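You operate a simulated robot arm through the tools that you are given. There is no shell and no other tool.

Carry out the task below with a simulated robot arm. There is one attempt and no reset: what you move stays moved.

JOB
Prove the fresh cartridge in the upright drier down to -40 C dew.
Fine: lid shut and clamped before RUN; run till the dew shows that or lower, RUN off, then vent to 0 kPa; leave it shut.
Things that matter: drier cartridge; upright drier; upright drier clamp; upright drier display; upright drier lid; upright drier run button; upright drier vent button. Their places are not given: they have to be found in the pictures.

The check looks at the end state, three seconds after you hand in, the way a careful person would. Anything else that was tipped, shoved, dropped, spilled or broken makes it a failure. A push-on lid holds only when it is set on centred and level and pressed home; a screw cap is set on level and turned clockwise until tight.

ROBOT AND FRAMES
A 7-joint arm with a two-finger parallel gripper, fixed in place. Base frame: the origin is at the foot of the arm, x ahead of it, y to its left, z up; the work surface is at about z = 0.8. Lengths are in m, angles in degrees, forces in N, time in s.
With the tool pointing down near the work surface it reaches from about 0.1 to 0.6 m from the base axis. Its first joint turns from -166.0 to 166.0 degrees. Payload 1.57 kg.
The tool frame sits at the grasp point between the pads (the TCP): z along the fingers, y along the line on which they close. The tips reach 0.03 m beyond it. Largest opening 0.08 m; finger width 0.017, thickness 0.012; the body of the gripper, 0.04 by 0.082 m, starts 0.08 m behind the TCP.
Orientation is told as [roll, pitch, yaw] about the base's x, y, z axes, in that order, counted from this pose: with the fingers straight down and closing along the base's y, the tool's x points along the base's -x, its y along +y and its z along -z.

CONTROLS
- The arm moves only by the tool step_arm. Its argument "plan" is a list of rows, each a list of 7 numbers: the shift along the tool's x, y, z in m, then the turn, a rotation vector about the tool's x, y, z in degrees, then the finger opening in m, from 0 to 0.08. In form: [[x, y, z, ax, ay, az, fingers], ...]. A call has 1 to 20 rows; each row is the pose to reach, as a shift and turn from the pose commanded when the call began, along the tool's axes at that moment. Each row takes 0.2 s and may step no farther than 0.05 m and 8.6 degrees from the row before; otherwise, or with a gripper value out of range, the whole call is refused. A pose out of reach is approached as far as the arm can. The call stops where the force on the tool passes 40 N (or 10 N more than at its start, if that is more) or the arm is blocked; 0.2 s more then pass. Each finger travels about 0.072 m/s and halts on what it meets, pressing with about 41 N; the grip force reading is that of the motor and also rises with nothing between the fingers. The clock runs only during rows and for 0.2 s after the last one: add rows that repeat a pose to give the fingers time. The reply holds the time, the measured pose of the TCP, the force on the tool along the base axes, the opening and the grip force, in the units named above and with some noise, with the torque about the TCP (base axes, N m) and any sound that the robot's microphone picked up.
- Cameras (640 x 400 px; columns grow to the right, rows downward): "scene" is fixed at [0.0491, 0.6502, 1.5535]; the picture's right is [-0.71, -0.71, 0.00], its down [-0.43, 0.43, -0.80] and it looks along [0.56, -0.56, -0.60] (base axes); focal length 319 px, centre (320, 200). "wrist" rides on the gripper at [0.072, -0.007, -0.122] in the tool frame; the picture's right is [0.09, 1.00, 0.00], its down [-0.84, 0.08, -0.54] and it looks along [-0.54, 0.05, 0.84] (tool axes); focal length 238 px, centre (320, 200).
- capture(camera): a new picture of that camera. The clock stands still meanwhile.
- move_column(by): slides the trunk up (or, below 0, down) by that many m; the arm rides with it, the base frame stays. It gives what a move gives, with no picture.
- pixel_to_xyz(camera, pixels): for up to 12 pixels [column, row] of the newest picture of that camera ("zoom" is the newest enlarged one), the place [x, y, z] in the base frame of the surface seen there, good to about 0.003 m. The clock stands still meanwhile.
- close_up(camera, box): a new picture of the part [left, top, right, bottom] of that camera's present view, enlarged. The clock stands still meanwhile.
- close_job(): hands the job in; it is judged then, once.

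Leave the gripper open and the arm clear of the work at the hand-in unless told otherwise.

The tools are called after ">>>" as name(argument=value, ...) on one line, values as JSON. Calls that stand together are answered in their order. step_arm: Moves the arm, as the interface text tells. Its arguments: {"type":"object","properties":{"plan":{"type":"array"}},"required":["plan"]} The other tools are called the same way: move_column (by) slides the trunk up or down; capture (camera) takes a picture; pixel_to_xyz (camera, pixels) gives the place of the surface under pixels of a picture; close_up (camera, box) takes an enlarged picture of a part of a camera's view; close_job () hands the job in.

At the start:

```text
t: 0.0
tcp_pos: [0.4951, -0.0324, 1.3097]
tcp_rot: [-0.1, 0.0, -0.1]
force: [-0.5, 0.9, -0.2]
moment: [0.02, 0.0, -0.03]
opening: 0.08
finger_force: 0.1
trunk travel left (down, up): [-0.7, 0.29]
```

scene: 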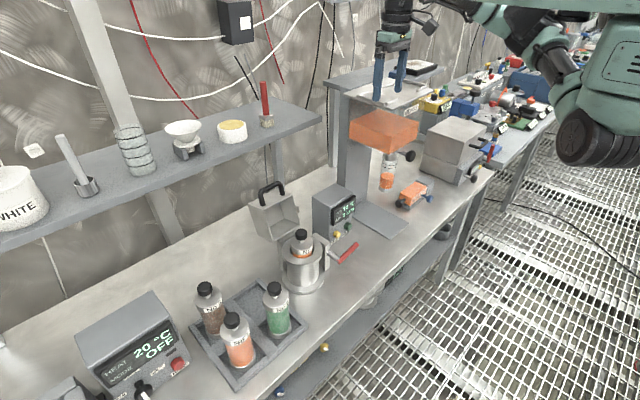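
wrist: 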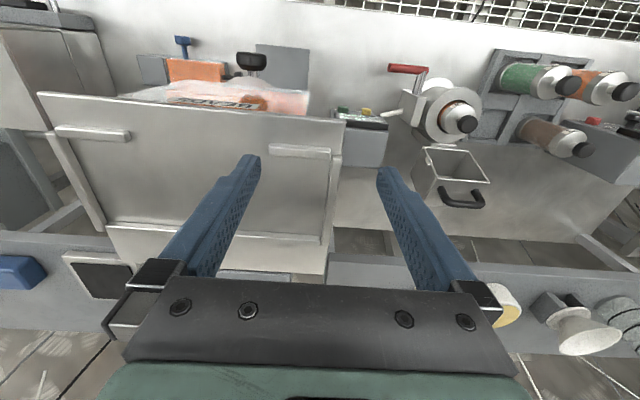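

I see a pot with a red-handled clamp around (303,265), a display box at (340,210), and a lid-like box with a black handle at (270,205). I'll take enlarged pictures of these areas first.

>>> close_up(camera="scene", box=[230, 160, 390, 310])

>>> close_up(camera="scene", box=[340, 90, 500, 230])

>>> close_up(camera="wrist", box=[320, 40, 640, 240])

```text
2.67 times, centred on (310, 235) of scene
```

zoom: 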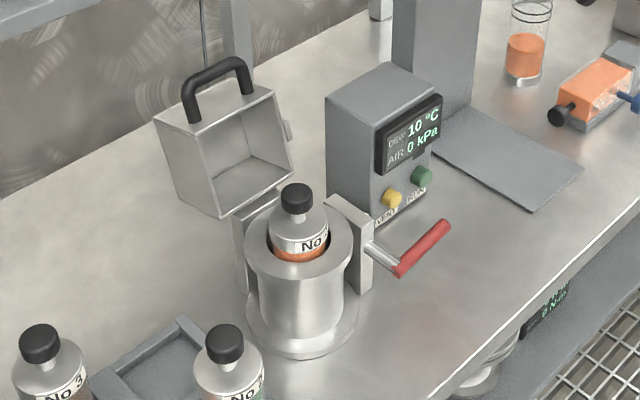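

```text
2.86 times, centred on (420, 160) of scene
```

zoom: 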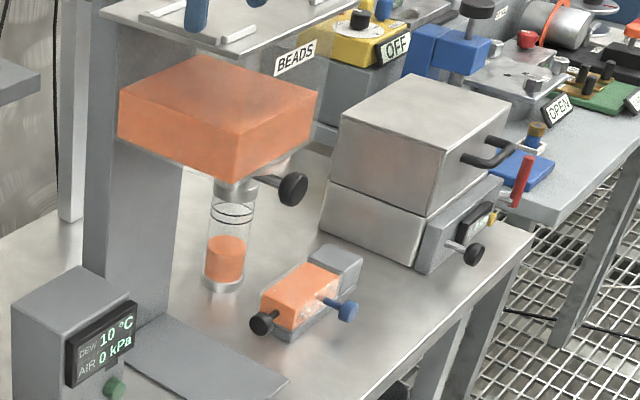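

```text
2.00 times, centred on (480, 140) of wrist
```

zoom: 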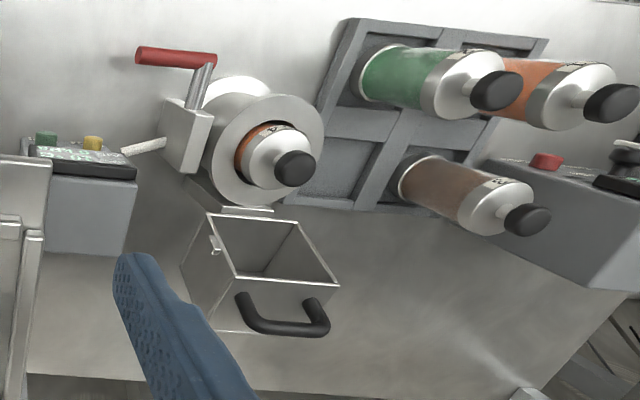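

The display reads DEW 10 °C, AIR 0 kPa. The lid is hinged open behind the pot and a bottle sits in the pot. I'll zoom further on the pot, the display with its buttons, and the tray of bottles.

>>> close_up(camera="scene", box=[270, 220, 350, 300])

>>> close_up(camera="scene", box=[305, 175, 385, 255])

>>> close_up(camera="scene", box=[180, 270, 320, 380])

>>> close_up(camera="scene", box=[230, 170, 310, 250])

```text
5.00 times, centred on (310, 260) of scene
```

zoom: 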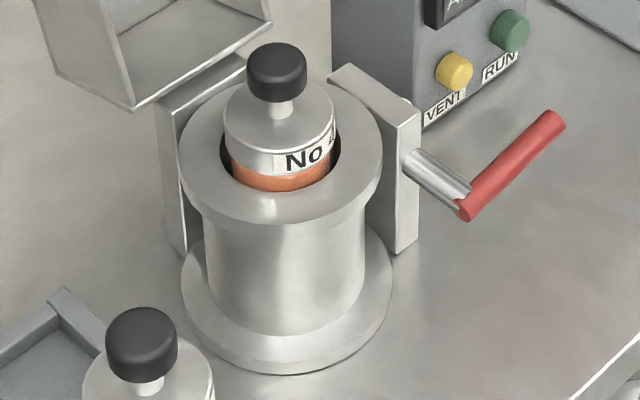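

```text
5.00 times, centred on (345, 215) of scene
```

zoom: 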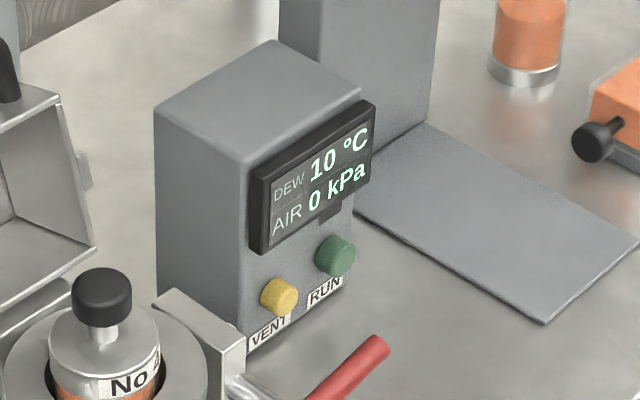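

```text
3.64 times, centred on (250, 325) of scene
```

zoom: 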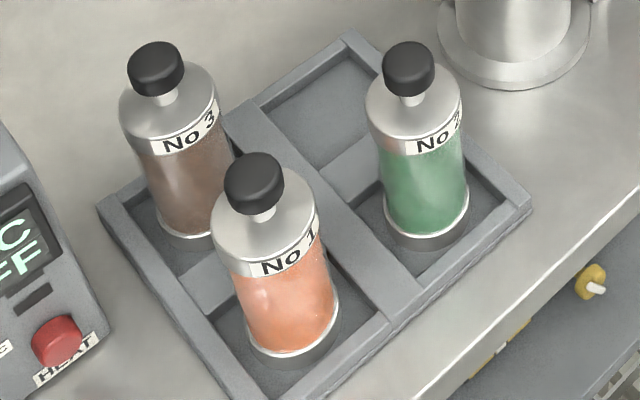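

```text
5.00 times, centred on (270, 210) of scene
```

zoom: 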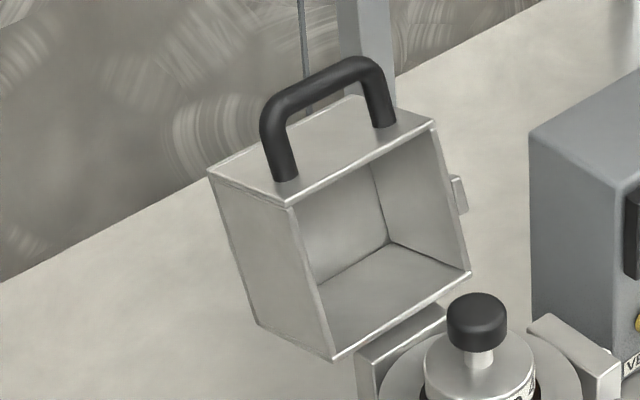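

The pot holds cartridge No 4 with orange fill; the tray has No 1 orange, No 2 green and No 3 brown. Now I'll measure places on the pot, ring, cartridge, lid, handle, clamp and buttons.

>>> capture(camera="scene")

>>> close_up(camera="scene", box=[230, 160, 390, 310])

```text
taken
```

scene: 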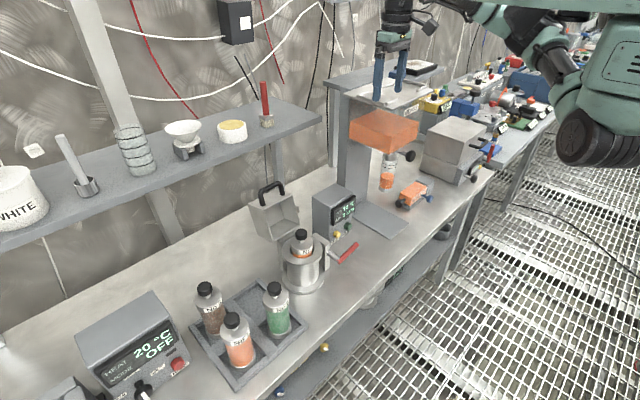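

```text
2.67 times, centred on (310, 235) of scene
```

zoom: 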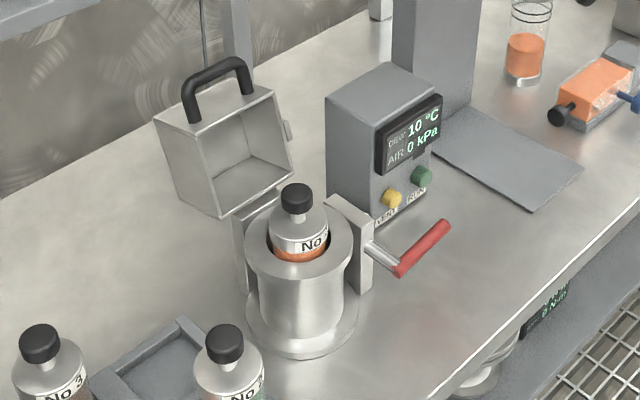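

Now I'll measure points in the zoomed view: cartridge knob, ring, pot flange, clamp lever, the buttons, the handle and the lid corners.

>>> pixel_to_xyz(camera="zoom", pixels=[[297, 194], [257, 245], [343, 240], [297, 270], [300, 350], [392, 198], [421, 175], [401, 272], [447, 228], [372, 250], [365, 225], [350, 205]])

>>> pixel_to_xyz(camera="zoom", pixels=[[193, 116], [190, 90], [236, 63], [248, 90], [157, 118], [202, 138], [274, 88], [294, 178], [222, 214], [181, 195], [240, 158], [289, 130]])

>>> pixel_to_xyz(camera="zoom", pixels=[[235, 222], [250, 210], [280, 192], [242, 260], [248, 290], [330, 100], [390, 65], [372, 115], [437, 100], [375, 230], [420, 300], [180, 270]])

```text
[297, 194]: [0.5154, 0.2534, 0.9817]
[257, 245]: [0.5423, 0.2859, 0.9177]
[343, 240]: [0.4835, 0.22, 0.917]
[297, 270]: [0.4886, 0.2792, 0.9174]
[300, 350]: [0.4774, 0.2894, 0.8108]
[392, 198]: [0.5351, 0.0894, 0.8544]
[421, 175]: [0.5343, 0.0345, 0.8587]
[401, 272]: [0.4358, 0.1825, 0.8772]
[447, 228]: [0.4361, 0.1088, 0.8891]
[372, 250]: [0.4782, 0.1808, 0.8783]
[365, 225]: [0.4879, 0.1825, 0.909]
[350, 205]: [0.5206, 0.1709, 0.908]
```

```text
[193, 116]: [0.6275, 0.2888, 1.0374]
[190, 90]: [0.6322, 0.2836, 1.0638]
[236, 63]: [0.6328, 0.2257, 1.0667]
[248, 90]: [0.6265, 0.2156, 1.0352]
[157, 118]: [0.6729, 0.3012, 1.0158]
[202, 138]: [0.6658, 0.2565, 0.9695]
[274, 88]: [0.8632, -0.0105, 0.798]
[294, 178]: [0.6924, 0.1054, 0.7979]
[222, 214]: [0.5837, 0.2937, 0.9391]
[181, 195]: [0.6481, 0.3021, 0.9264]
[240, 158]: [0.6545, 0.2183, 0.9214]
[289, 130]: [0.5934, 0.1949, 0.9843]
```

```text
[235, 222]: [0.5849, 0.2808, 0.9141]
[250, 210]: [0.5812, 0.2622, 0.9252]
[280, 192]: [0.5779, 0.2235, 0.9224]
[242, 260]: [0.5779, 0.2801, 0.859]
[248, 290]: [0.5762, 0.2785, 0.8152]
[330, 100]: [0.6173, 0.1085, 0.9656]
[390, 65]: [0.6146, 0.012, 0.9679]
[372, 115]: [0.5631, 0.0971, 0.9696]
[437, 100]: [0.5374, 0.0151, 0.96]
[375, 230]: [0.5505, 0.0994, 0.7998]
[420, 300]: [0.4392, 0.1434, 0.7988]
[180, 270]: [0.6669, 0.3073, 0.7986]
```

The geometry is starting to make sense: hinge on the +x side of the pot near x≈0.58, z≈0.93, and buttons facing -x. I'll zoom on the lid to measure its edges and handle more precisely.

>>> close_up(camera="scene", box=[240, 175, 310, 245])

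```text
5.71 times, centred on (275, 210) of scene
```

zoom: 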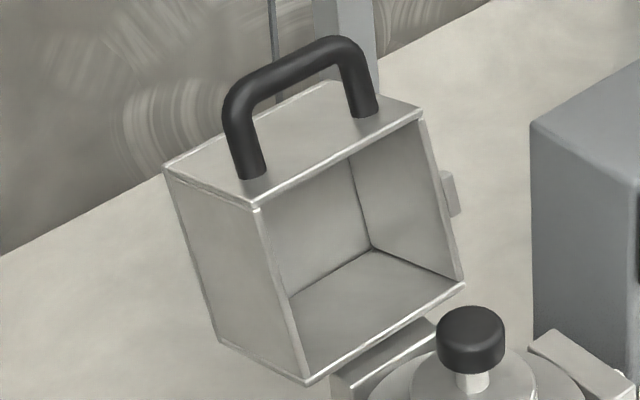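

The lid box is clear in this zoom. I'll measure its corners, the handle, the side lug and the rim.

>>> pixel_to_xyz(camera="zoom", pixels=[[256, 206], [418, 115], [168, 170], [222, 340], [307, 380], [459, 286], [448, 185], [455, 210], [250, 175], [364, 112], [237, 110], [345, 48]])

>>> pixel_to_xyz(camera="zoom", pixels=[[220, 180], [300, 130], [330, 85], [180, 180], [230, 300], [190, 230], [270, 230], [295, 340], [290, 68], [300, 372], [345, 370], [425, 325]])

```text
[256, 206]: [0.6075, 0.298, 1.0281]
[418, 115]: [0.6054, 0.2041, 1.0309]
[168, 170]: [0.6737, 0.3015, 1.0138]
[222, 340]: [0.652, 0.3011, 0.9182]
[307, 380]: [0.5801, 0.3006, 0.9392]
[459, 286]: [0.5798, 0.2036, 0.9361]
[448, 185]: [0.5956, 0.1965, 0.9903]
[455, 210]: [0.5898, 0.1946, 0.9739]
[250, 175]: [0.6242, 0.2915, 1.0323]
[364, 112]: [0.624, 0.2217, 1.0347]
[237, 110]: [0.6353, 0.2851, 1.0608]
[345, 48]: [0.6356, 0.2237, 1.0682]
```

```text
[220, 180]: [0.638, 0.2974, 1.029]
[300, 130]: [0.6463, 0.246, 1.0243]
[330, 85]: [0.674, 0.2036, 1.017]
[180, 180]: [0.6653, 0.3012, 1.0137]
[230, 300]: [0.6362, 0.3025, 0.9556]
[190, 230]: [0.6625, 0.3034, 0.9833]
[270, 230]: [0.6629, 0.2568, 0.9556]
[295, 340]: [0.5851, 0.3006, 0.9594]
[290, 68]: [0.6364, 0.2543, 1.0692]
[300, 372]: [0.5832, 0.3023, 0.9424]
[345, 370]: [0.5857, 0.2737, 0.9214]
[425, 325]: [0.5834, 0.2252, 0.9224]
```

The lid's cross-section works out: rim 0.095 deep, about 106° open around a hinge near (0.58, 0.92), with a handle bar near (0.642, 0.253, 1.065). Before moving, I'll measure nearby obstacles: shelf, bottles, hopper and rack.

>>> pixel_to_xyz(camera="scene", pixels=[[200, 173], [318, 122], [60, 228], [265, 100], [232, 130], [185, 145], [140, 165], [165, 215], [380, 130], [330, 88], [400, 95], [350, 150]])

>>> pixel_to_xyz(camera="scene", pixels=[[205, 287], [232, 320], [275, 288], [278, 320], [125, 320], [455, 130], [410, 155], [412, 195], [385, 175], [270, 340], [355, 300], [290, 110]])

>>> close_up(camera="scene", box=[320, 0, 640, 200])

```text
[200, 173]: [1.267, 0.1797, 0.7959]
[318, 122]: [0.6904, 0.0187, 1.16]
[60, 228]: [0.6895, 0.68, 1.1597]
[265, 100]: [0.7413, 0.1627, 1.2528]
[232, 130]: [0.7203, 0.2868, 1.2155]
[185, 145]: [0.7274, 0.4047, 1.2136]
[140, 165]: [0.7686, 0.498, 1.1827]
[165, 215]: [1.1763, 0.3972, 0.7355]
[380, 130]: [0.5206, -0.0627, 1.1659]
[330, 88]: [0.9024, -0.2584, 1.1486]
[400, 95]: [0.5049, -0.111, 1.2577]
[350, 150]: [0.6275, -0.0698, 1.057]
```

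```text
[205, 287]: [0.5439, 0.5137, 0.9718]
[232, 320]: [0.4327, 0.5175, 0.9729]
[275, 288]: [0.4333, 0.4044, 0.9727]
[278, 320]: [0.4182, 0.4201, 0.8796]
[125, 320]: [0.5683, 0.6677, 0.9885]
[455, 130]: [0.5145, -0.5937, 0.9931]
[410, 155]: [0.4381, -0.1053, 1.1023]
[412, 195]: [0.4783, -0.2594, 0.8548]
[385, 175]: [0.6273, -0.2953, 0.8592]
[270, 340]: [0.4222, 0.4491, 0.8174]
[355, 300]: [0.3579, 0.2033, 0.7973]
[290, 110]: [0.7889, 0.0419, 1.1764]
```

```text
2.00 times, centred on (480, 100) of scene
```

zoom: 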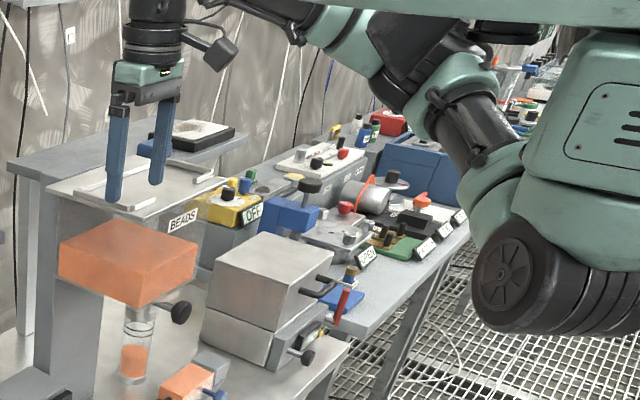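

The shelf's front edge is at x≈0.69, z≈1.16, so the tool must come at the handle tilted from the front rather than straight down. I'll check where the arm links are now so I can plan the approach.

>>> pixel_to_xyz(camera="scene", pixels=[[600, 140], [560, 90], [535, 60], [520, 20], [480, 10], [430, 25], [398, 20], [392, 40], [610, 60], [575, 140], [378, 80], [318, 128]])

>>> close_up(camera="wrist", box=[380, 40, 520, 140])

```text
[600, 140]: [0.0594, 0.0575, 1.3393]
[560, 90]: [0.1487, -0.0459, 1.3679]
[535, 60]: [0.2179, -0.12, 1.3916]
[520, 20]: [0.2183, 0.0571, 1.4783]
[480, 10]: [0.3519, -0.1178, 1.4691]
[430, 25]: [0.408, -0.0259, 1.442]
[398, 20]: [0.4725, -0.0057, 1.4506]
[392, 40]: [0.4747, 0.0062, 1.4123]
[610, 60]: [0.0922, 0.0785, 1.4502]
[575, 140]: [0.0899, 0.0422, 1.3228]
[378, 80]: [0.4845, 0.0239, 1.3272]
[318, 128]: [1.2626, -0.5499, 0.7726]
```

```text
4.00 times, centred on (450, 90) of wrist
```

zoom: 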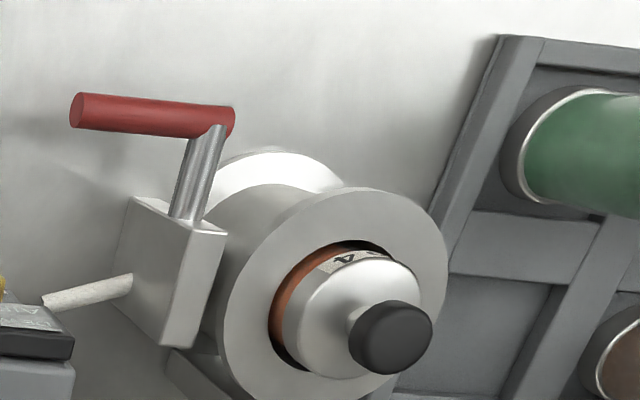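

The arm is above the bead rack platform (z≈1.26), and the drier is to its left. I'll move to about (0.40, 0.25, 1.33), clear above the drier, while turning the tool -90° about its own axis. That puts the closing line in the x-z plane, ready for the handle bar, which runs along y.

>>> step_arm(plan=[[0.0086, 0.0259, -0.02, 0, 0, -8.18, 0.08], [0.0173, 0.0518, -0.02, 0, 0, -16.36, 0.08], [0.0259, 0.0777, -0.02, 0, 0, -24.55, 0.08], [0.0345, 0.1036, -0.02, 0, 0, -32.73, 0.08], [0.0432, 0.1295, -0.02, 0, 0, -40.91, 0.08], [0.0518, 0.1555, -0.02, 0, 0, -49.09, 0.08], [0.0605, 0.1814, -0.02, 0, 0, -57.27, 0.08], [0.0691, 0.2073, -0.02, 0, 0, -65.45, 0.08], [0.0777, 0.2332, -0.02, 0, 0, -73.64, 0.08], [0.0864, 0.2591, -0.02, 0, 0, -81.82, 0.08], [0.095, 0.285, -0.02, 0, 0, -90, 0.08]])

```text
t: 2.4
tcp_pos: [0.3457, 0.2569, 1.3115]
tcp_rot: [-0.1, -0.1, 89.9]
force: [0.1, 0.7, -0.1]
moment: [-0.02, -0.01, 0.03]
opening: 0.0799
finger_force: 0.0
out of reach, approached as far as the arm can: row 10, 11
trunk travel left (down, up): [-0.7, 0.29]
```

The turn succeeded (yaw 90°), but the arm reached its limit at x≈0.346. I'll lower a bit and tilt the tool 45° forward so the fingers point along +x and down.

>>> step_arm(plan=[[0, 0, 0.02, 7.5, 0, 0, 0.08], [0, 0, 0.04, 15, 0, 0, 0.08], [0, 0, 0.06, 22.5, 0, 0, 0.08], [0, 0, 0.08, 30, 0, 0, 0.08], [0, 0, 0.1, 37.5, 0, 0, 0.08], [0, 0, 0.12, 45, 0, 0, 0.08]])

```text
t: 3.8
tcp_pos: [0.3493, 0.2585, 1.1933]
tcp_rot: [-45.1, -0.1, 89.9]
force: [1.0, 0.1, 0.2]
moment: [-0.01, 0.0, 0.01]
opening: 0.0798
finger_force: 0.1
trunk travel left (down, up): [-0.7, 0.29]
```

The tool is tilted 45°, at (0.349, 0.259, 1.193). I'll look from both cameras to check where it stands relative to the lid.

>>> capture(camera="scene")

>>> capture(camera="wrist")

```text
taken
```

scene: 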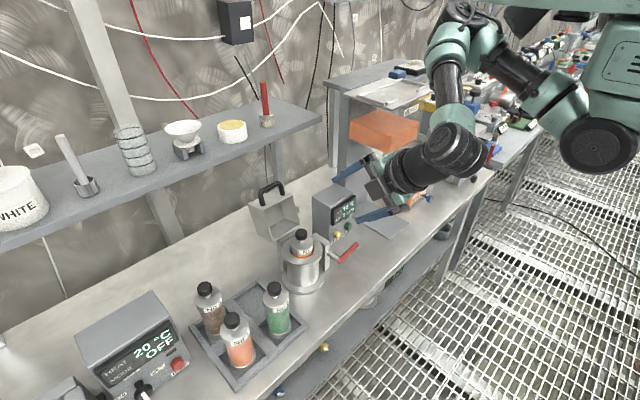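

```text
taken
```

wrist: 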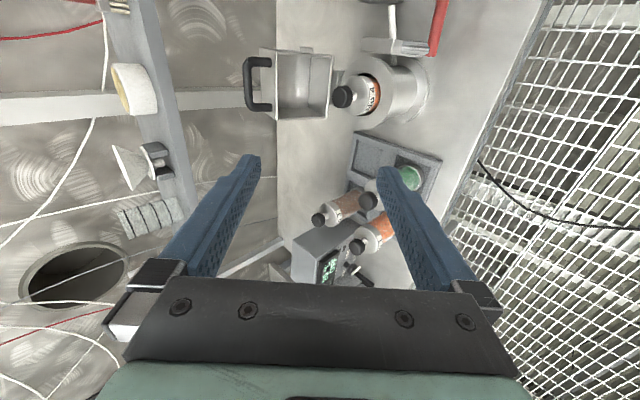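

The wrist view shows the lid handle at (258,85) and the route from the front is free. I'll move to a pre-grasp point about 0.08 m short of the bar along the tool axis, near (0.585, 0.2525, 1.121), narrowing the fingers to 0.04.

>>> step_arm(plan=[[0.0008, -0.0166, 0.0311, 0, 0, 0, 0.07], [0.0016, -0.0331, 0.0623, 0, 0, 0, 0.06], [0.0024, -0.0497, 0.0934, 0, 0, 0, 0.05], [0.0031, -0.0663, 0.1246, 0, 0, 0, 0.04], [0.0039, -0.0829, 0.1557, 0, 0, 0, 0.04], [0.0047, -0.0994, 0.1869, 0, 0, 0, 0.04], [0.0055, -0.116, 0.218, 0, 0, 0, 0.04]])

```text
t: 5.4
tcp_pos: [0.587, 0.2537, 1.117]
tcp_rot: [-45.0, 0.0, 90.2]
force: [0.1, 0.3, 0.1]
moment: [-0.01, -0.04, -0.06]
opening: 0.0403
finger_force: 0.1
trunk travel left (down, up): [-0.7, 0.29]
```

The pose was reached at (0.587, 0.254, 1.117). I'll check how the fingers line up with the bar in both views.

>>> close_up(camera="scene", box=[220, 120, 380, 240])

>>> capture(camera="wrist")

```text
3.33 times, centred on (300, 180) of scene
```

zoom: 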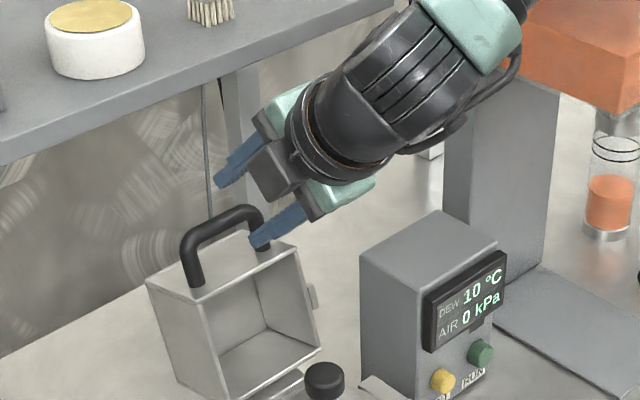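

```text
taken
```

wrist: 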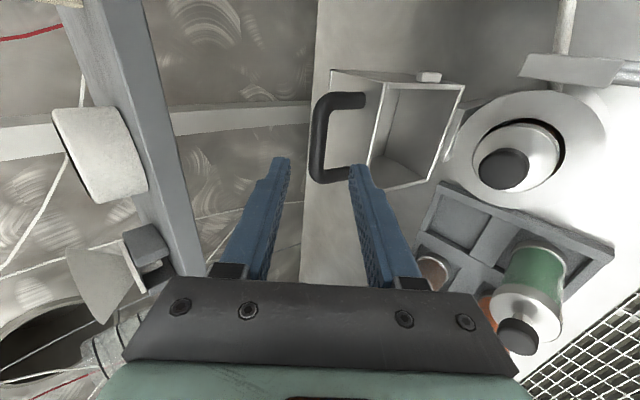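

The bar lies between the two fingers in the wrist picture (bar column ≈320, fingertips at ≈275 and ≈357). I'll measure the bar from this view to refine its place.

>>> pixel_to_xyz(camera="wrist", pixels=[[318, 120], [318, 138], [318, 155], [340, 100], [345, 172], [325, 138], [362, 100], [312, 138], [405, 185], [462, 88], [380, 187], [428, 77]])

```text
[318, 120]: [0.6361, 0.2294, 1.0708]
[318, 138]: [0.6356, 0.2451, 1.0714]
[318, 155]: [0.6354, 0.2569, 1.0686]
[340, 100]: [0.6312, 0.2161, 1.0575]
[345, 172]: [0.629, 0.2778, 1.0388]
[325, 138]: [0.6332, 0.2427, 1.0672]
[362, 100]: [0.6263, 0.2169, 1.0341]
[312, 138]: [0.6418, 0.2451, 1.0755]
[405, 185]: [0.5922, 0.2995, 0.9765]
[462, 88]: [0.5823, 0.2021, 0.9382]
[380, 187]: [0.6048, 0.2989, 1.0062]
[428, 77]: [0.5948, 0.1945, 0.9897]
```

The bar's centre comes out at about (0.640, 0.2525, 1.066), in line with the earlier estimate. I'll slide forward along the tool axis about 0.068 m so the bar sits between the pads, with the opening kept at 0.04.

>>> step_arm(plan=[[0.0005, -0.0007, 0.02, 0, 0, 0, 0.04], [0.001, -0.0014, 0.04, 0, 0, 0, 0.04], [0.001, -0.0014, 0.055, 0, 0, 0, 0.04], [0.001, -0.0014, 0.068, 0, 0, 0, 0.04], [0.001, -0.0014, 0.068, 0, 0, 0, 0.04]])

```text
t: 6.6
tcp_pos: [0.6345, 0.2496, 1.0738]
tcp_rot: [-45.1, 0.0, 90.0]
force: [0.0, 0.6, 0.2]
moment: [0.02, -0.02, -0.04]
opening: 0.0401
finger_force: 0.2
trunk travel left (down, up): [-0.7, 0.29]
```

No contact force so far. I'll check the pictures to see that the bar really sits between the fingers before closing.

>>> close_up(camera="scene", box=[230, 150, 330, 230])

>>> capture(camera="wrist")

```text
5.00 times, centred on (280, 190) of scene
```

zoom: 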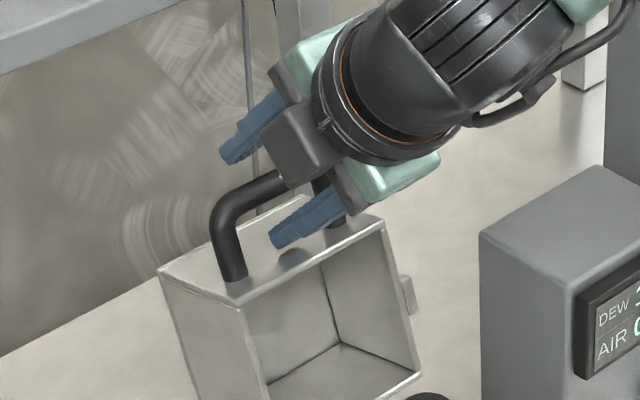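

```text
taken
```

wrist: 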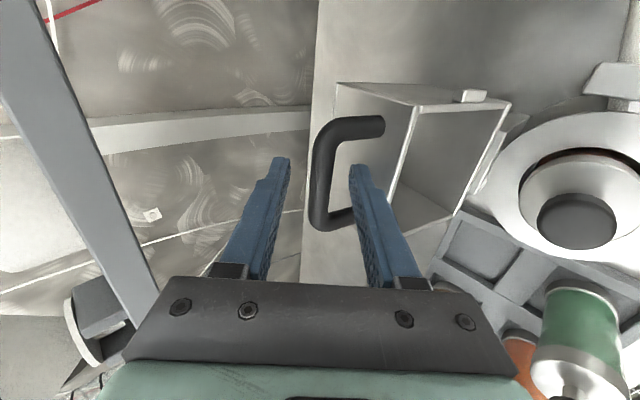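

The bar is between the fingers, about 0.01 m beyond the grasp point and clear of the legs. I'll close the fingers on the bar and hold.

>>> step_arm(plan=[[0, 0, 0, 0, 0, 0, 0.02], [0, 0, 0, 0, 0, 0, 0.0], [0, 0, 0, 0, 0, 0, 0.0], [0, 0, 0, 0, 0, 0, 0.0]])

```text
t: 7.6
tcp_pos: [0.6337, 0.2485, 1.0745]
tcp_rot: [-44.9, 0.0, 90.0]
force: [-1.0, -0.3, -1.8]
moment: [0.06, 0.05, 0.05]
opening: 0.0137
finger_force: 30.3
trunk travel left (down, up): [-0.7, 0.29]
```

The grip holds the bar (opening 0.0137). I'll now swing the lid along its arc around the hinge, first about 24°, in small steps while watching the force.

>>> step_arm(plan=[[0, 0.0047, -0.0105, 0, 0, 0, 0.0], [0, 0.0098, -0.0201, 0, 0, 0, 0.0], [0, 0.0156, -0.0295, 0, 0, 0, 0.0], [0, 0.0221, -0.0383, 0, 0, 0, 0.0], [0, 0.0291, -0.0468, 0, 0, 0, 0.0], [0, 0.0367, -0.0547, 0, 0, 0, 0.0]])

```text
t: 9.0
tcp_pos: [0.568, 0.2486, 1.0869]
tcp_rot: [-45.0, 0.1, 89.9]
force: [1.3, -3.6, -7.1]
moment: [0.38, 0.04, 0.42]
opening: 0.0138
finger_force: 30.3
trunk travel left (down, up): [-0.7, 0.29]
```

The bar followed, with a small force of about 7 N. I'll check the scene before the next part of the arc.

>>> close_up(camera="scene", box=[220, 140, 380, 260])

```text
3.33 times, centred on (300, 200) of scene
```

zoom: 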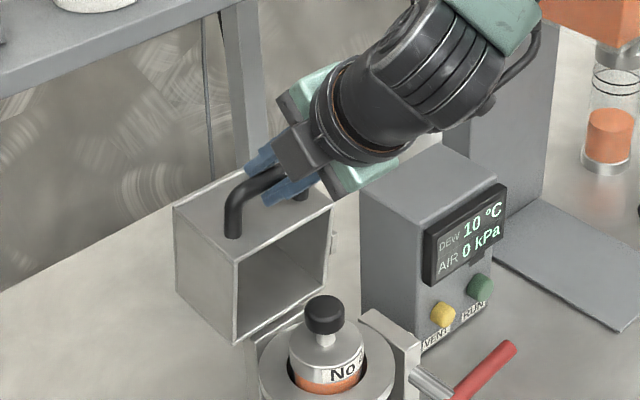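

The lid is about upright with its opening facing the pot. I'll continue the arc for another 32°.

>>> step_arm(plan=[[0, 0.0082, -0.0074, 0, 0, 0, 0.0], [0, 0.0168, -0.0141, 0, 0, 0, 0.0], [0, 0.0259, -0.0203, 0, 0, 0, 0.0], [0, 0.0355, -0.0257, 0, 0, 0, 0.0], [0, 0.0452, -0.0305, 0, 0, 0, 0.0], [0, 0.0554, -0.0346, 0, 0, 0, 0.0], [0, 0.0659, -0.038, 0, 0, 0, 0.0], [0, 0.0766, -0.0407, 0, 0, 0, 0.0]])

```text
t: 10.8
tcp_pos: [0.4861, 0.2482, 1.0622]
tcp_rot: [-45.0, -0.1, 90.2]
force: [-0.6, -2.7, 3.4]
moment: [0.09, -0.19, 0.08]
opening: 0.0138
finger_force: 29.8
trunk travel left (down, up): [-0.7, 0.29]
```

The forces are small. I'll continue the arc from about 123° to about 159°, just short of shut.

>>> step_arm(plan=[[0, 0.0108, -0.0019, 0, 0, 0, 0.0], [0, 0.0217, -0.003, 0, 0, 0, 0.0], [0, 0.0327, -0.0035, 0, 0, 0, 0.0], [0, 0.0436, -0.003, 0, 0, 0, 0.0], [0, 0.0545, -0.0019, 0, 0, 0, 0.0], [0, 0.0653, 0.0, 0, 0, 0, 0.0], [0, 0.076, 0.0026, 0, 0, 0, 0.0], [0, 0.0865, 0.006, 0, 0, 0, 0.0], [0, 0.0966, 0.0101, 0, 0, 0, 0.0]])

```text
t: 12.8
tcp_pos: [0.4235, 0.2497, 0.9863]
tcp_rot: [-45.0, -0.1, 89.9]
force: [-1.3, -6.1, 0.7]
moment: [-0.14, -0.11, -0.05]
opening: 0.0139
finger_force: 30.9
trunk travel left (down, up): [-0.7, 0.29]
```

The lid is nearly shut. I'll look at it from both cameras before the last few degrees.

>>> close_up(camera="scene", box=[240, 170, 400, 290])

>>> capture(camera="wrist")

```text
3.33 times, centred on (320, 230) of scene
```

zoom: 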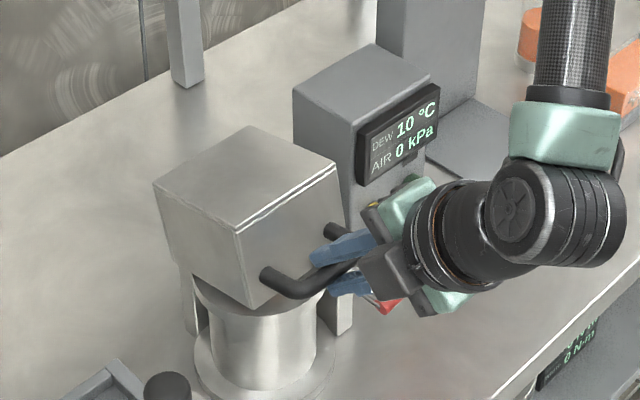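

```text
taken
```

wrist: 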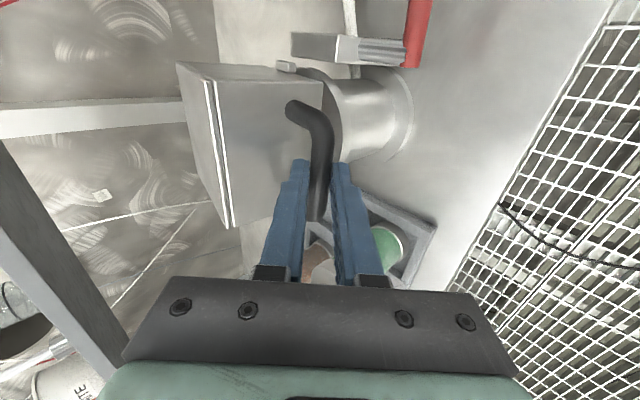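

The lid is about 13° from shut. I'll lower it slowly through the last part; the force limit will stop me when it seats.

>>> step_arm(plan=[[0, 0.0049, 0.0023, 0, 0, 0, 0.0], [0, 0.0098, 0.0048, 0, 0, 0, 0.0], [0, 0.0146, 0.0075, 0, 0, 0, 0.0], [0, 0.0193, 0.0103, 0, 0, 0, 0.0], [0, 0.0239, 0.0133, 0, 0, 0, 0.0], [0, 0.0284, 0.0164, 0, 0, 0, 0.0]])

```text
t: 14.2
tcp_pos: [0.4168, 0.2502, 0.9579]
tcp_rot: [-45.3, -0.2, 90.2]
force: [-0.6, -3.1, 13.1]
moment: [-0.52, -0.24, -0.5]
opening: 0.0134
finger_force: 30.6
trunk travel left (down, up): [-0.7, 0.29]
```

The upward force rose to 13 N, so the lid appears to have reached its seat. I'll check the rim.

>>> close_up(camera="scene", box=[260, 190, 360, 270])

>>> close_up(camera="wrist", box=[180, 0, 440, 200])

```text
5.00 times, centred on (310, 230) of scene
```

zoom: 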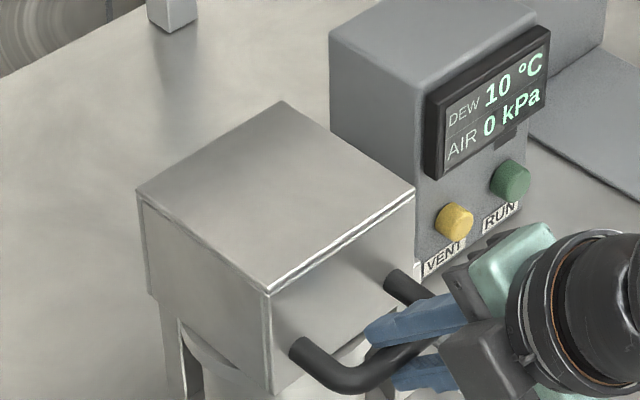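

```text
2.00 times, centred on (310, 100) of wrist
```

zoom: 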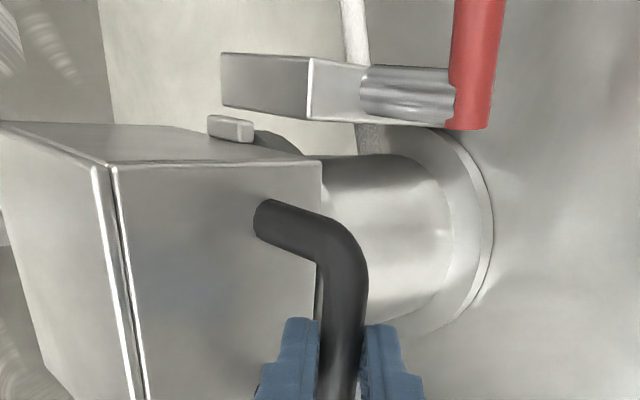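

I'll measure the lid's top corners to judge whether it is level and seated.

>>> close_up(camera="scene", box=[260, 190, 360, 270])

>>> pixel_to_xyz(camera="zoom", pixels=[[145, 192], [285, 108], [405, 188], [268, 283], [200, 170], [350, 200], [270, 200], [145, 285], [268, 385], [172, 325], [320, 375], [210, 350]])

```text
5.00 times, centred on (310, 230) of scene
```

zoom: 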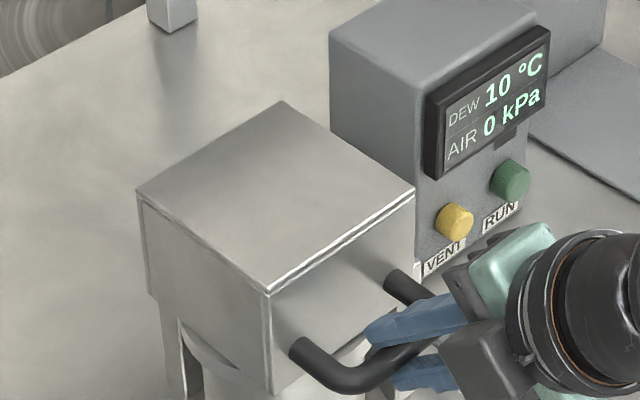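

```text
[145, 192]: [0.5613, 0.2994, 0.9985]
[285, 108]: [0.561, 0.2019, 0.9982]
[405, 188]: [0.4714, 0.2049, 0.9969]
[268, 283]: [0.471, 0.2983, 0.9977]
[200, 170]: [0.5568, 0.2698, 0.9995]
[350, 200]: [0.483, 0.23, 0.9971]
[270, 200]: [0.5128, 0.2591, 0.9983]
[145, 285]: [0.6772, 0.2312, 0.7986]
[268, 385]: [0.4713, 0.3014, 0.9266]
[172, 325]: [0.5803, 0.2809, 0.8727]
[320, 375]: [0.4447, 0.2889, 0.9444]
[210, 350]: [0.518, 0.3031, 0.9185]
```

All top corners read z ≈ 0.998, so the lid is level and shut. I'll open the fingers to 0.03 and back straight out along the tool axis.

>>> step_arm(plan=[[0, 0, 0, 0, 0, 0, 0.03], [0, 0, 0, 0, 0, 0, 0.03], [0, 0, -0.02, 0, 0, 0, 0.03], [0, 0, -0.05, 0, 0, 0, 0.03], [0, 0, -0.09, 0, 0, 0, 0.03], [0, 0, -0.12, 0, 0, 0, 0.03]])

>>> capture(camera="scene")

>>> capture(camera="wrist")

```text
t: 15.6
tcp_pos: [0.3303, 0.2476, 1.0391]
tcp_rot: [-45.1, -0.1, 90.1]
force: [0.1, -0.2, 0.2]
moment: [0.0, 0.01, -0.01]
opening: 0.0298
finger_force: 0.2
trunk travel left (down, up): [-0.7, 0.29]
```

```text
taken
```

scene: 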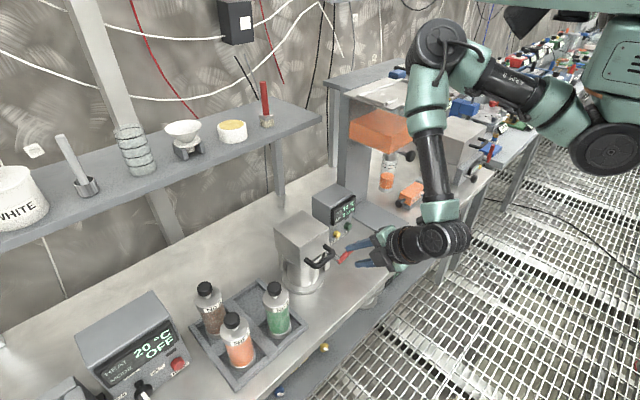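

```text
taken
```

wrist: 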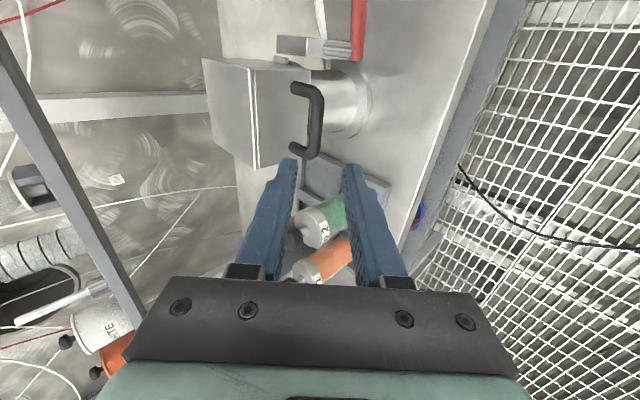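

The lid stays shut and is free of the gripper. Next I'll study the clamp lever, zooming in from both cameras.

>>> close_up(camera="scene", box=[290, 210, 370, 290])

>>> close_up(camera="wrist", box=[240, 0, 400, 100])

```text
5.00 times, centred on (330, 250) of scene
```

zoom: 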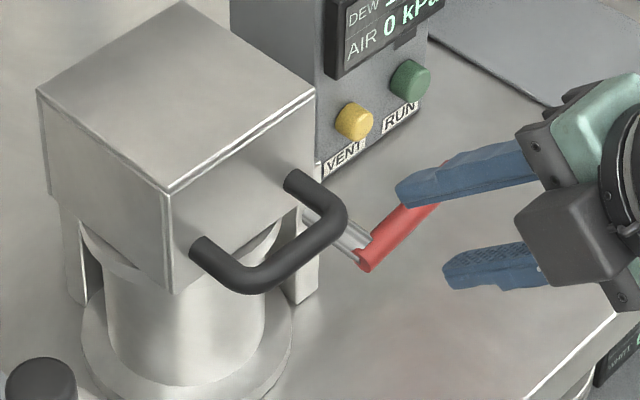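

```text
4.00 times, centred on (320, 50) of wrist
```

zoom: 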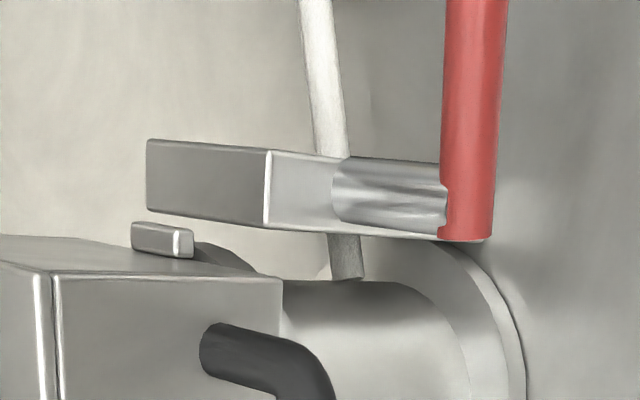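

The lever has a steel shaft running forward from the post and a red grip pointing to -y. I'll bring the tool back to pointing straight down and raise it 0.08 m, clear of the view, so I can measure the grip.

>>> step_arm(plan=[[0, -0.0094, -0.0094, -7.5, 0, 0, 0.04], [0, -0.0189, -0.0189, -15, 0, 0, 0.04], [0, -0.0283, -0.0283, -22.5, 0, 0, 0.04], [0, -0.0377, -0.0377, -30, 0, 0, 0.04], [0, -0.0471, -0.0471, -37.5, 0, 0, 0.04], [0, -0.0566, -0.0566, -45, 0, 0, 0.04]])

>>> close_up(camera="scene", box=[300, 205, 370, 275])

>>> capture(camera="wrist")

```text
t: 17.0
tcp_pos: [0.3326, 0.2468, 1.1201]
tcp_rot: [0.0, 0.1, 89.9]
force: [-0.7, 0.1, 0.7]
moment: [-0.02, 0.02, 0.0]
opening: 0.0401
finger_force: 0.1
trunk travel left (down, up): [-0.7, 0.29]
```

```text
5.71 times, centred on (335, 240) of scene
```

zoom: 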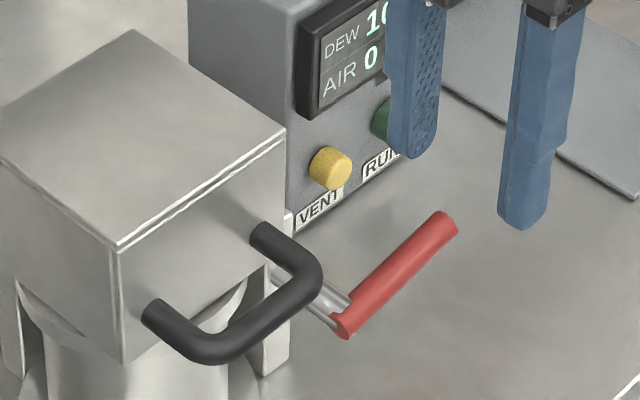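

```text
taken
```

wrist: 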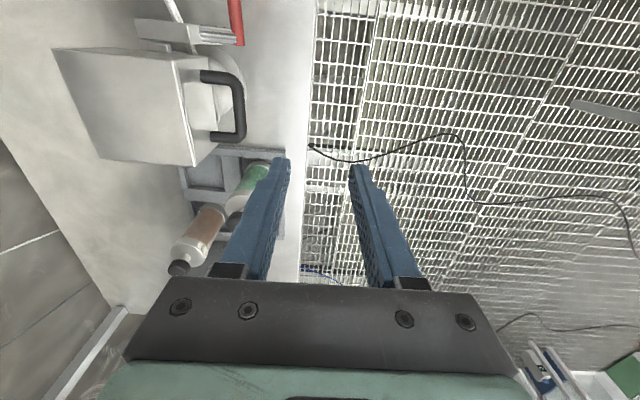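

The red grip is fully visible, from (343,325) to (450,222) in the zoom. I'll measure along it, along the shaft, and the buttons.

>>> pixel_to_xyz(camera="zoom", pixels=[[343, 322], [370, 297], [395, 273], [420, 248], [445, 225], [455, 222], [335, 305], [315, 298], [275, 275], [325, 162], [340, 168], [380, 115]])

```text
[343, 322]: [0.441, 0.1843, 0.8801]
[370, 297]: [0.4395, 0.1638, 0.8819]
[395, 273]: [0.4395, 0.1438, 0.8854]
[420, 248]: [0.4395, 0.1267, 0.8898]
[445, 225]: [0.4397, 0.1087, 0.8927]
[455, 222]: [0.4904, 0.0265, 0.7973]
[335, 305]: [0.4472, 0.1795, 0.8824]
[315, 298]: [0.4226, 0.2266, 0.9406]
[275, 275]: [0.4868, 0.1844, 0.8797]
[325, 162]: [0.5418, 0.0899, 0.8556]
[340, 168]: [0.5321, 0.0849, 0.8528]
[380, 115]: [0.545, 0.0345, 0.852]
```

The grip's centreline runs at x≈0.4425 from (y 0.183, z 0.875) at the shaft to (y 0.107, z 0.887). I'll go above it at y≈0.125, first sideways at height, then down to about 0.1 m above it.

>>> step_arm(plan=[[0.0305, -0.0275, 0, 0, 0, 0, 0.05], [0.061, -0.055, 0, 0, 0, 0, 0.05], [0.0915, -0.0825, 0, 0, 0, 0, 0.05], [0.122, -0.11, 0, 0, 0, 0, 0.05], [0.122, -0.11, 0.045, 0, 0, 0, 0.05], [0.122, -0.11, 0.09, 0, 0, 0, 0.05], [0.122, -0.11, 0.135, 0, 0, 0, 0.05]])

>>> capture(camera="scene")

>>> capture(camera="wrist")

```text
t: 18.6
tcp_pos: [0.378, 0.1097, 1.0275]
tcp_rot: [-8.5, 1.0, 88.5]
force: [0.0, -0.5, -0.4]
moment: [0.07, -0.01, 0.02]
opening: 0.05
finger_force: 0.0
out of reach, approached as far as the arm can: row 1, 2, 3, 4, 5, 6, 7
trunk travel left (down, up): [-0.7, 0.29]
```

```text
taken
```

scene: 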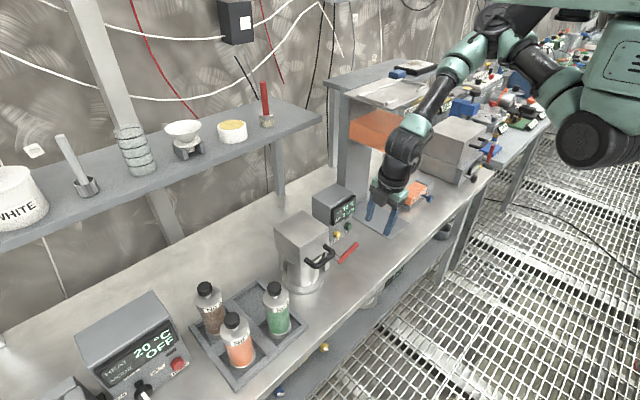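

```text
taken
```

wrist: 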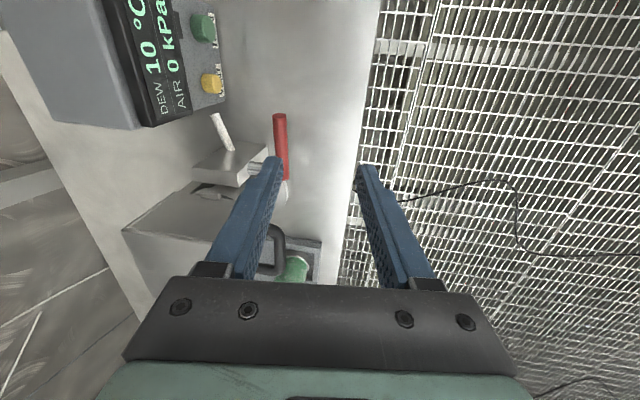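

The arm says that pose is out of reach and it tilted by 8.5°. The shoulder seems too high for a vertical tool here, so I'll measure where the arm's links are now to decide how to use the trunk.

>>> pixel_to_xyz(camera="scene", pixels=[[495, 20], [470, 55], [440, 95], [410, 135], [395, 175], [530, 65], [560, 95], [590, 140], [620, 60], [560, 12], [600, 150], [385, 200]])

>>> close_up(camera="scene", box=[340, 0, 640, 240])

```text
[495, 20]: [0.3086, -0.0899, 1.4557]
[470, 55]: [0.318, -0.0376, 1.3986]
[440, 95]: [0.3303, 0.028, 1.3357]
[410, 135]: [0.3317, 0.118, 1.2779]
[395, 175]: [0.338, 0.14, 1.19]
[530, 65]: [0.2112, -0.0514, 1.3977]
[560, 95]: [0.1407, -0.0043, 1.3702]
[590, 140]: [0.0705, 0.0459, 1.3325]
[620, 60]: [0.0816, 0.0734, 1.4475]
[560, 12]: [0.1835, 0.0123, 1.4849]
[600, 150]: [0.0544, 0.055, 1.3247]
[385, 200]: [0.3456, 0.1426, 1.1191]
```

```text
1.67 times, centred on (490, 120) of scene
```

zoom: 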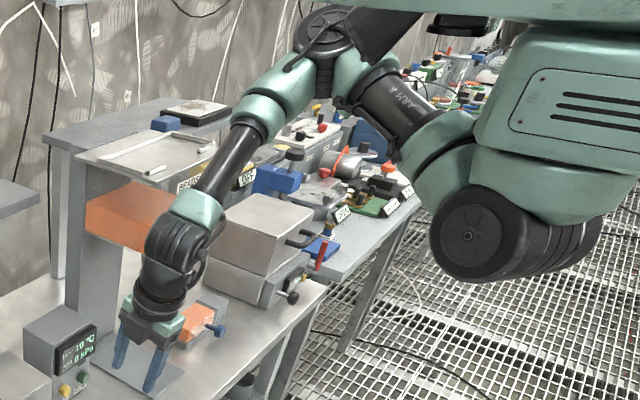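

The shoulder is at about z≈1.34 and the elbow at (0.31, -0.09, 1.46), so lowering the trunk should put the arm in a better posture. First I'll raise the hand 0.15 m and pull back a little, then lower the trunk 0.2 m.

>>> step_arm(plan=[[0, 0.01, -0.04, 0, 0, 0, 0.05], [0, 0.02, -0.08, 0, 0, 0, 0.05], [0, 0.03, -0.12, 0, 0, 0, 0.05], [0, 0.03, -0.15, 0, 0, 0, 0.05]])

```text
t: 19.6
tcp_pos: [0.3469, 0.1149, 1.0954]
tcp_rot: [-9.1, 1.1, 88.6]
force: [-0.7, 0.4, -0.1]
moment: [-0.04, 0.01, 0.01]
opening: 0.05
finger_force: 0.0
out of reach, approached as far as the arm can: row 2, 3, 4
trunk travel left (down, up): [-0.7, 0.29]
```

Raising also stops early, which points to a wrist joint limit from the -90° turn. I'll test this by turning the tool back partway about its axis while lifting a little.

>>> step_arm(plan=[[0, 0, 0, 0, 0, 8, 0.05], [0, 0, 0, 0, 0, 16, 0.05], [0, 0, -0.01, 0, 0, 24, 0.05], [0, 0, -0.02, 0, 0, 32, 0.05], [0, 0, -0.03, 0, 0, 40, 0.05], [0, 0, -0.04, 0, 0, 48, 0.05]])

```text
t: 21.0
tcp_pos: [0.3358, 0.1149, 1.1358]
tcp_rot: [-6.5, -5.4, 40.8]
force: [-0.1, -0.4, 0.6]
moment: [0.03, 0.0, 0.02]
opening: 0.0502
finger_force: 0.1
trunk travel left (down, up): [-0.7, 0.29]
```

With the tool turned back to yaw ≈41° the arm moves freely again. I'll use yaw ≈0 with the fingers tilted forward; closed, they can lift the red grip from below and later press the buttons. First I'll finish turning the yaw to about 0.

>>> step_arm(plan=[[0, 0, 0, 0, 0, 8.16, 0.03], [0, 0, 0, 0, 0, 16.32, 0.02], [0, 0, 0, 0, 0, 24.48, 0.01], [0, 0, 0, 0, 0, 32.64, 0.0], [0, 0, 0, 0, 0, 40.8, 0.0]])

```text
t: 22.2
tcp_pos: [0.3395, 0.1155, 1.1353]
tcp_rot: [-1.3, -8.4, -0.3]
force: [-0.1, -0.3, 0.2]
moment: [0.02, 0.0, -0.02]
opening: 0.0
finger_force: 21.9
trunk travel left (down, up): [-0.7, 0.29]
```

Yaw is now ≈0. Next I'll tilt the closed fingers forward to about 50° from vertical.

>>> step_arm(plan=[[0, 0, 0, -0.3, -8.32, 0, 0.0], [0, 0, 0, -0.5, -16.64, 0, 0.0], [0, 0, 0, -0.8, -24.96, 0, 0.0], [0, 0, 0, -1.0, -33.28, 0, 0.0], [0, 0, 0, -1.3, -41.6, 0, 0.0]])

>>> capture(camera="wrist")

>>> capture(camera="scene")

```text
t: 23.4
tcp_pos: [0.3812, 0.1652, 1.1198]
tcp_rot: [-0.4, -50.3, 0.6]
force: [0.3, 0.3, 0.4]
moment: [0.01, 0.01, -0.02]
opening: 0.0
finger_force: 21.7
out of reach, approached as far as the arm can: row 2, 3, 4, 5
trunk travel left (down, up): [-0.7, 0.29]
```

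```text
taken
```

wrist: 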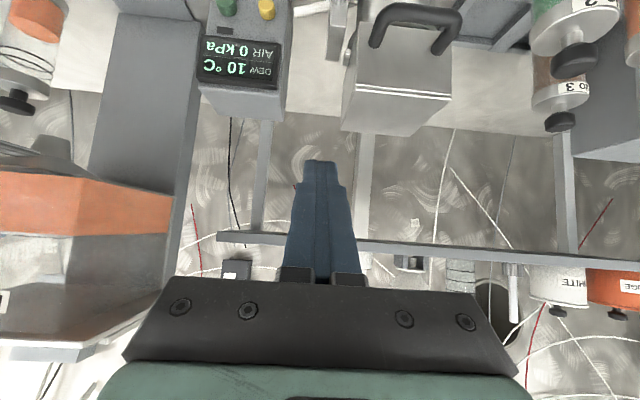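

```text
taken
```

scene: 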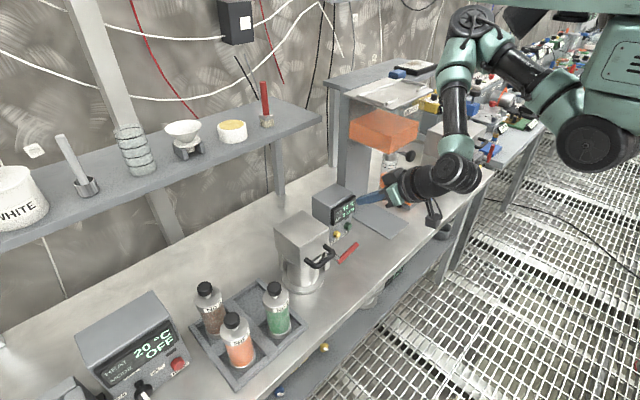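

The fingers are closed and tilted 50° forward, at (0.381, 0.165, 1.120). I'll come down in front of the red grip, to about (0.35, 0.123, 0.86), staying on the robot side so nothing is touched yet.

>>> step_arm(plan=[[0.028, -0.0105, 0.0132, 0, 0, 0, 0.0], [0.056, -0.021, 0.0265, 0, 0, 0, 0.0], [0.0841, -0.0315, 0.0397, 0, 0, 0, 0.0], [0.1121, -0.042, 0.0529, 0, 0, 0, 0.0], [0.1389, -0.042, 0.0752, 0, 0, 0, 0.0], [0.1657, -0.042, 0.0974, 0, 0, 0, 0.0], [0.1926, -0.042, 0.1197, 0, 0, 0, 0.0], [0.2194, -0.042, 0.142, 0, 0, 0, 0.0]])

>>> capture(camera="scene")

>>> capture(camera="wrist")

```text
t: 25.2
tcp_pos: [0.3536, 0.1714, 0.8895]
tcp_rot: [-0.9, -49.7, 0.7]
force: [0.7, -0.4, -1.1]
moment: [-0.03, 0.02, 0.02]
opening: 0.0
finger_force: 21.4
out of reach, approached as far as the arm can: row 5, 6, 7, 8
trunk travel left (down, up): [-0.7, 0.29]
```

```text
taken
```

scene: 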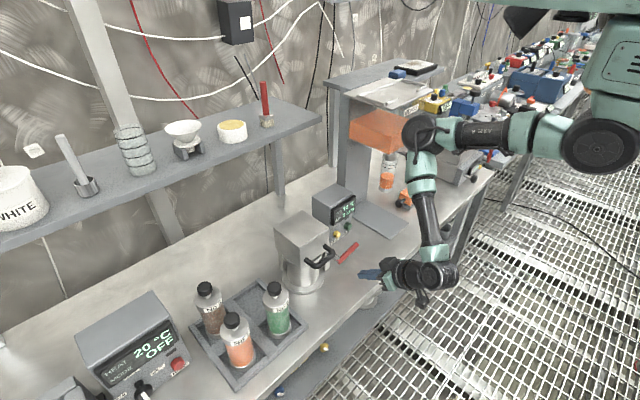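

```text
taken
```

wrist: 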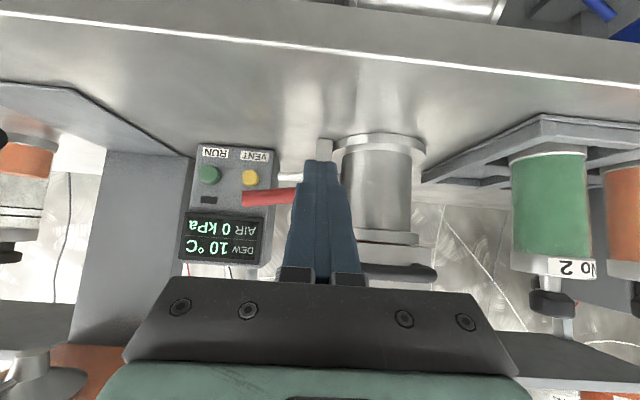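

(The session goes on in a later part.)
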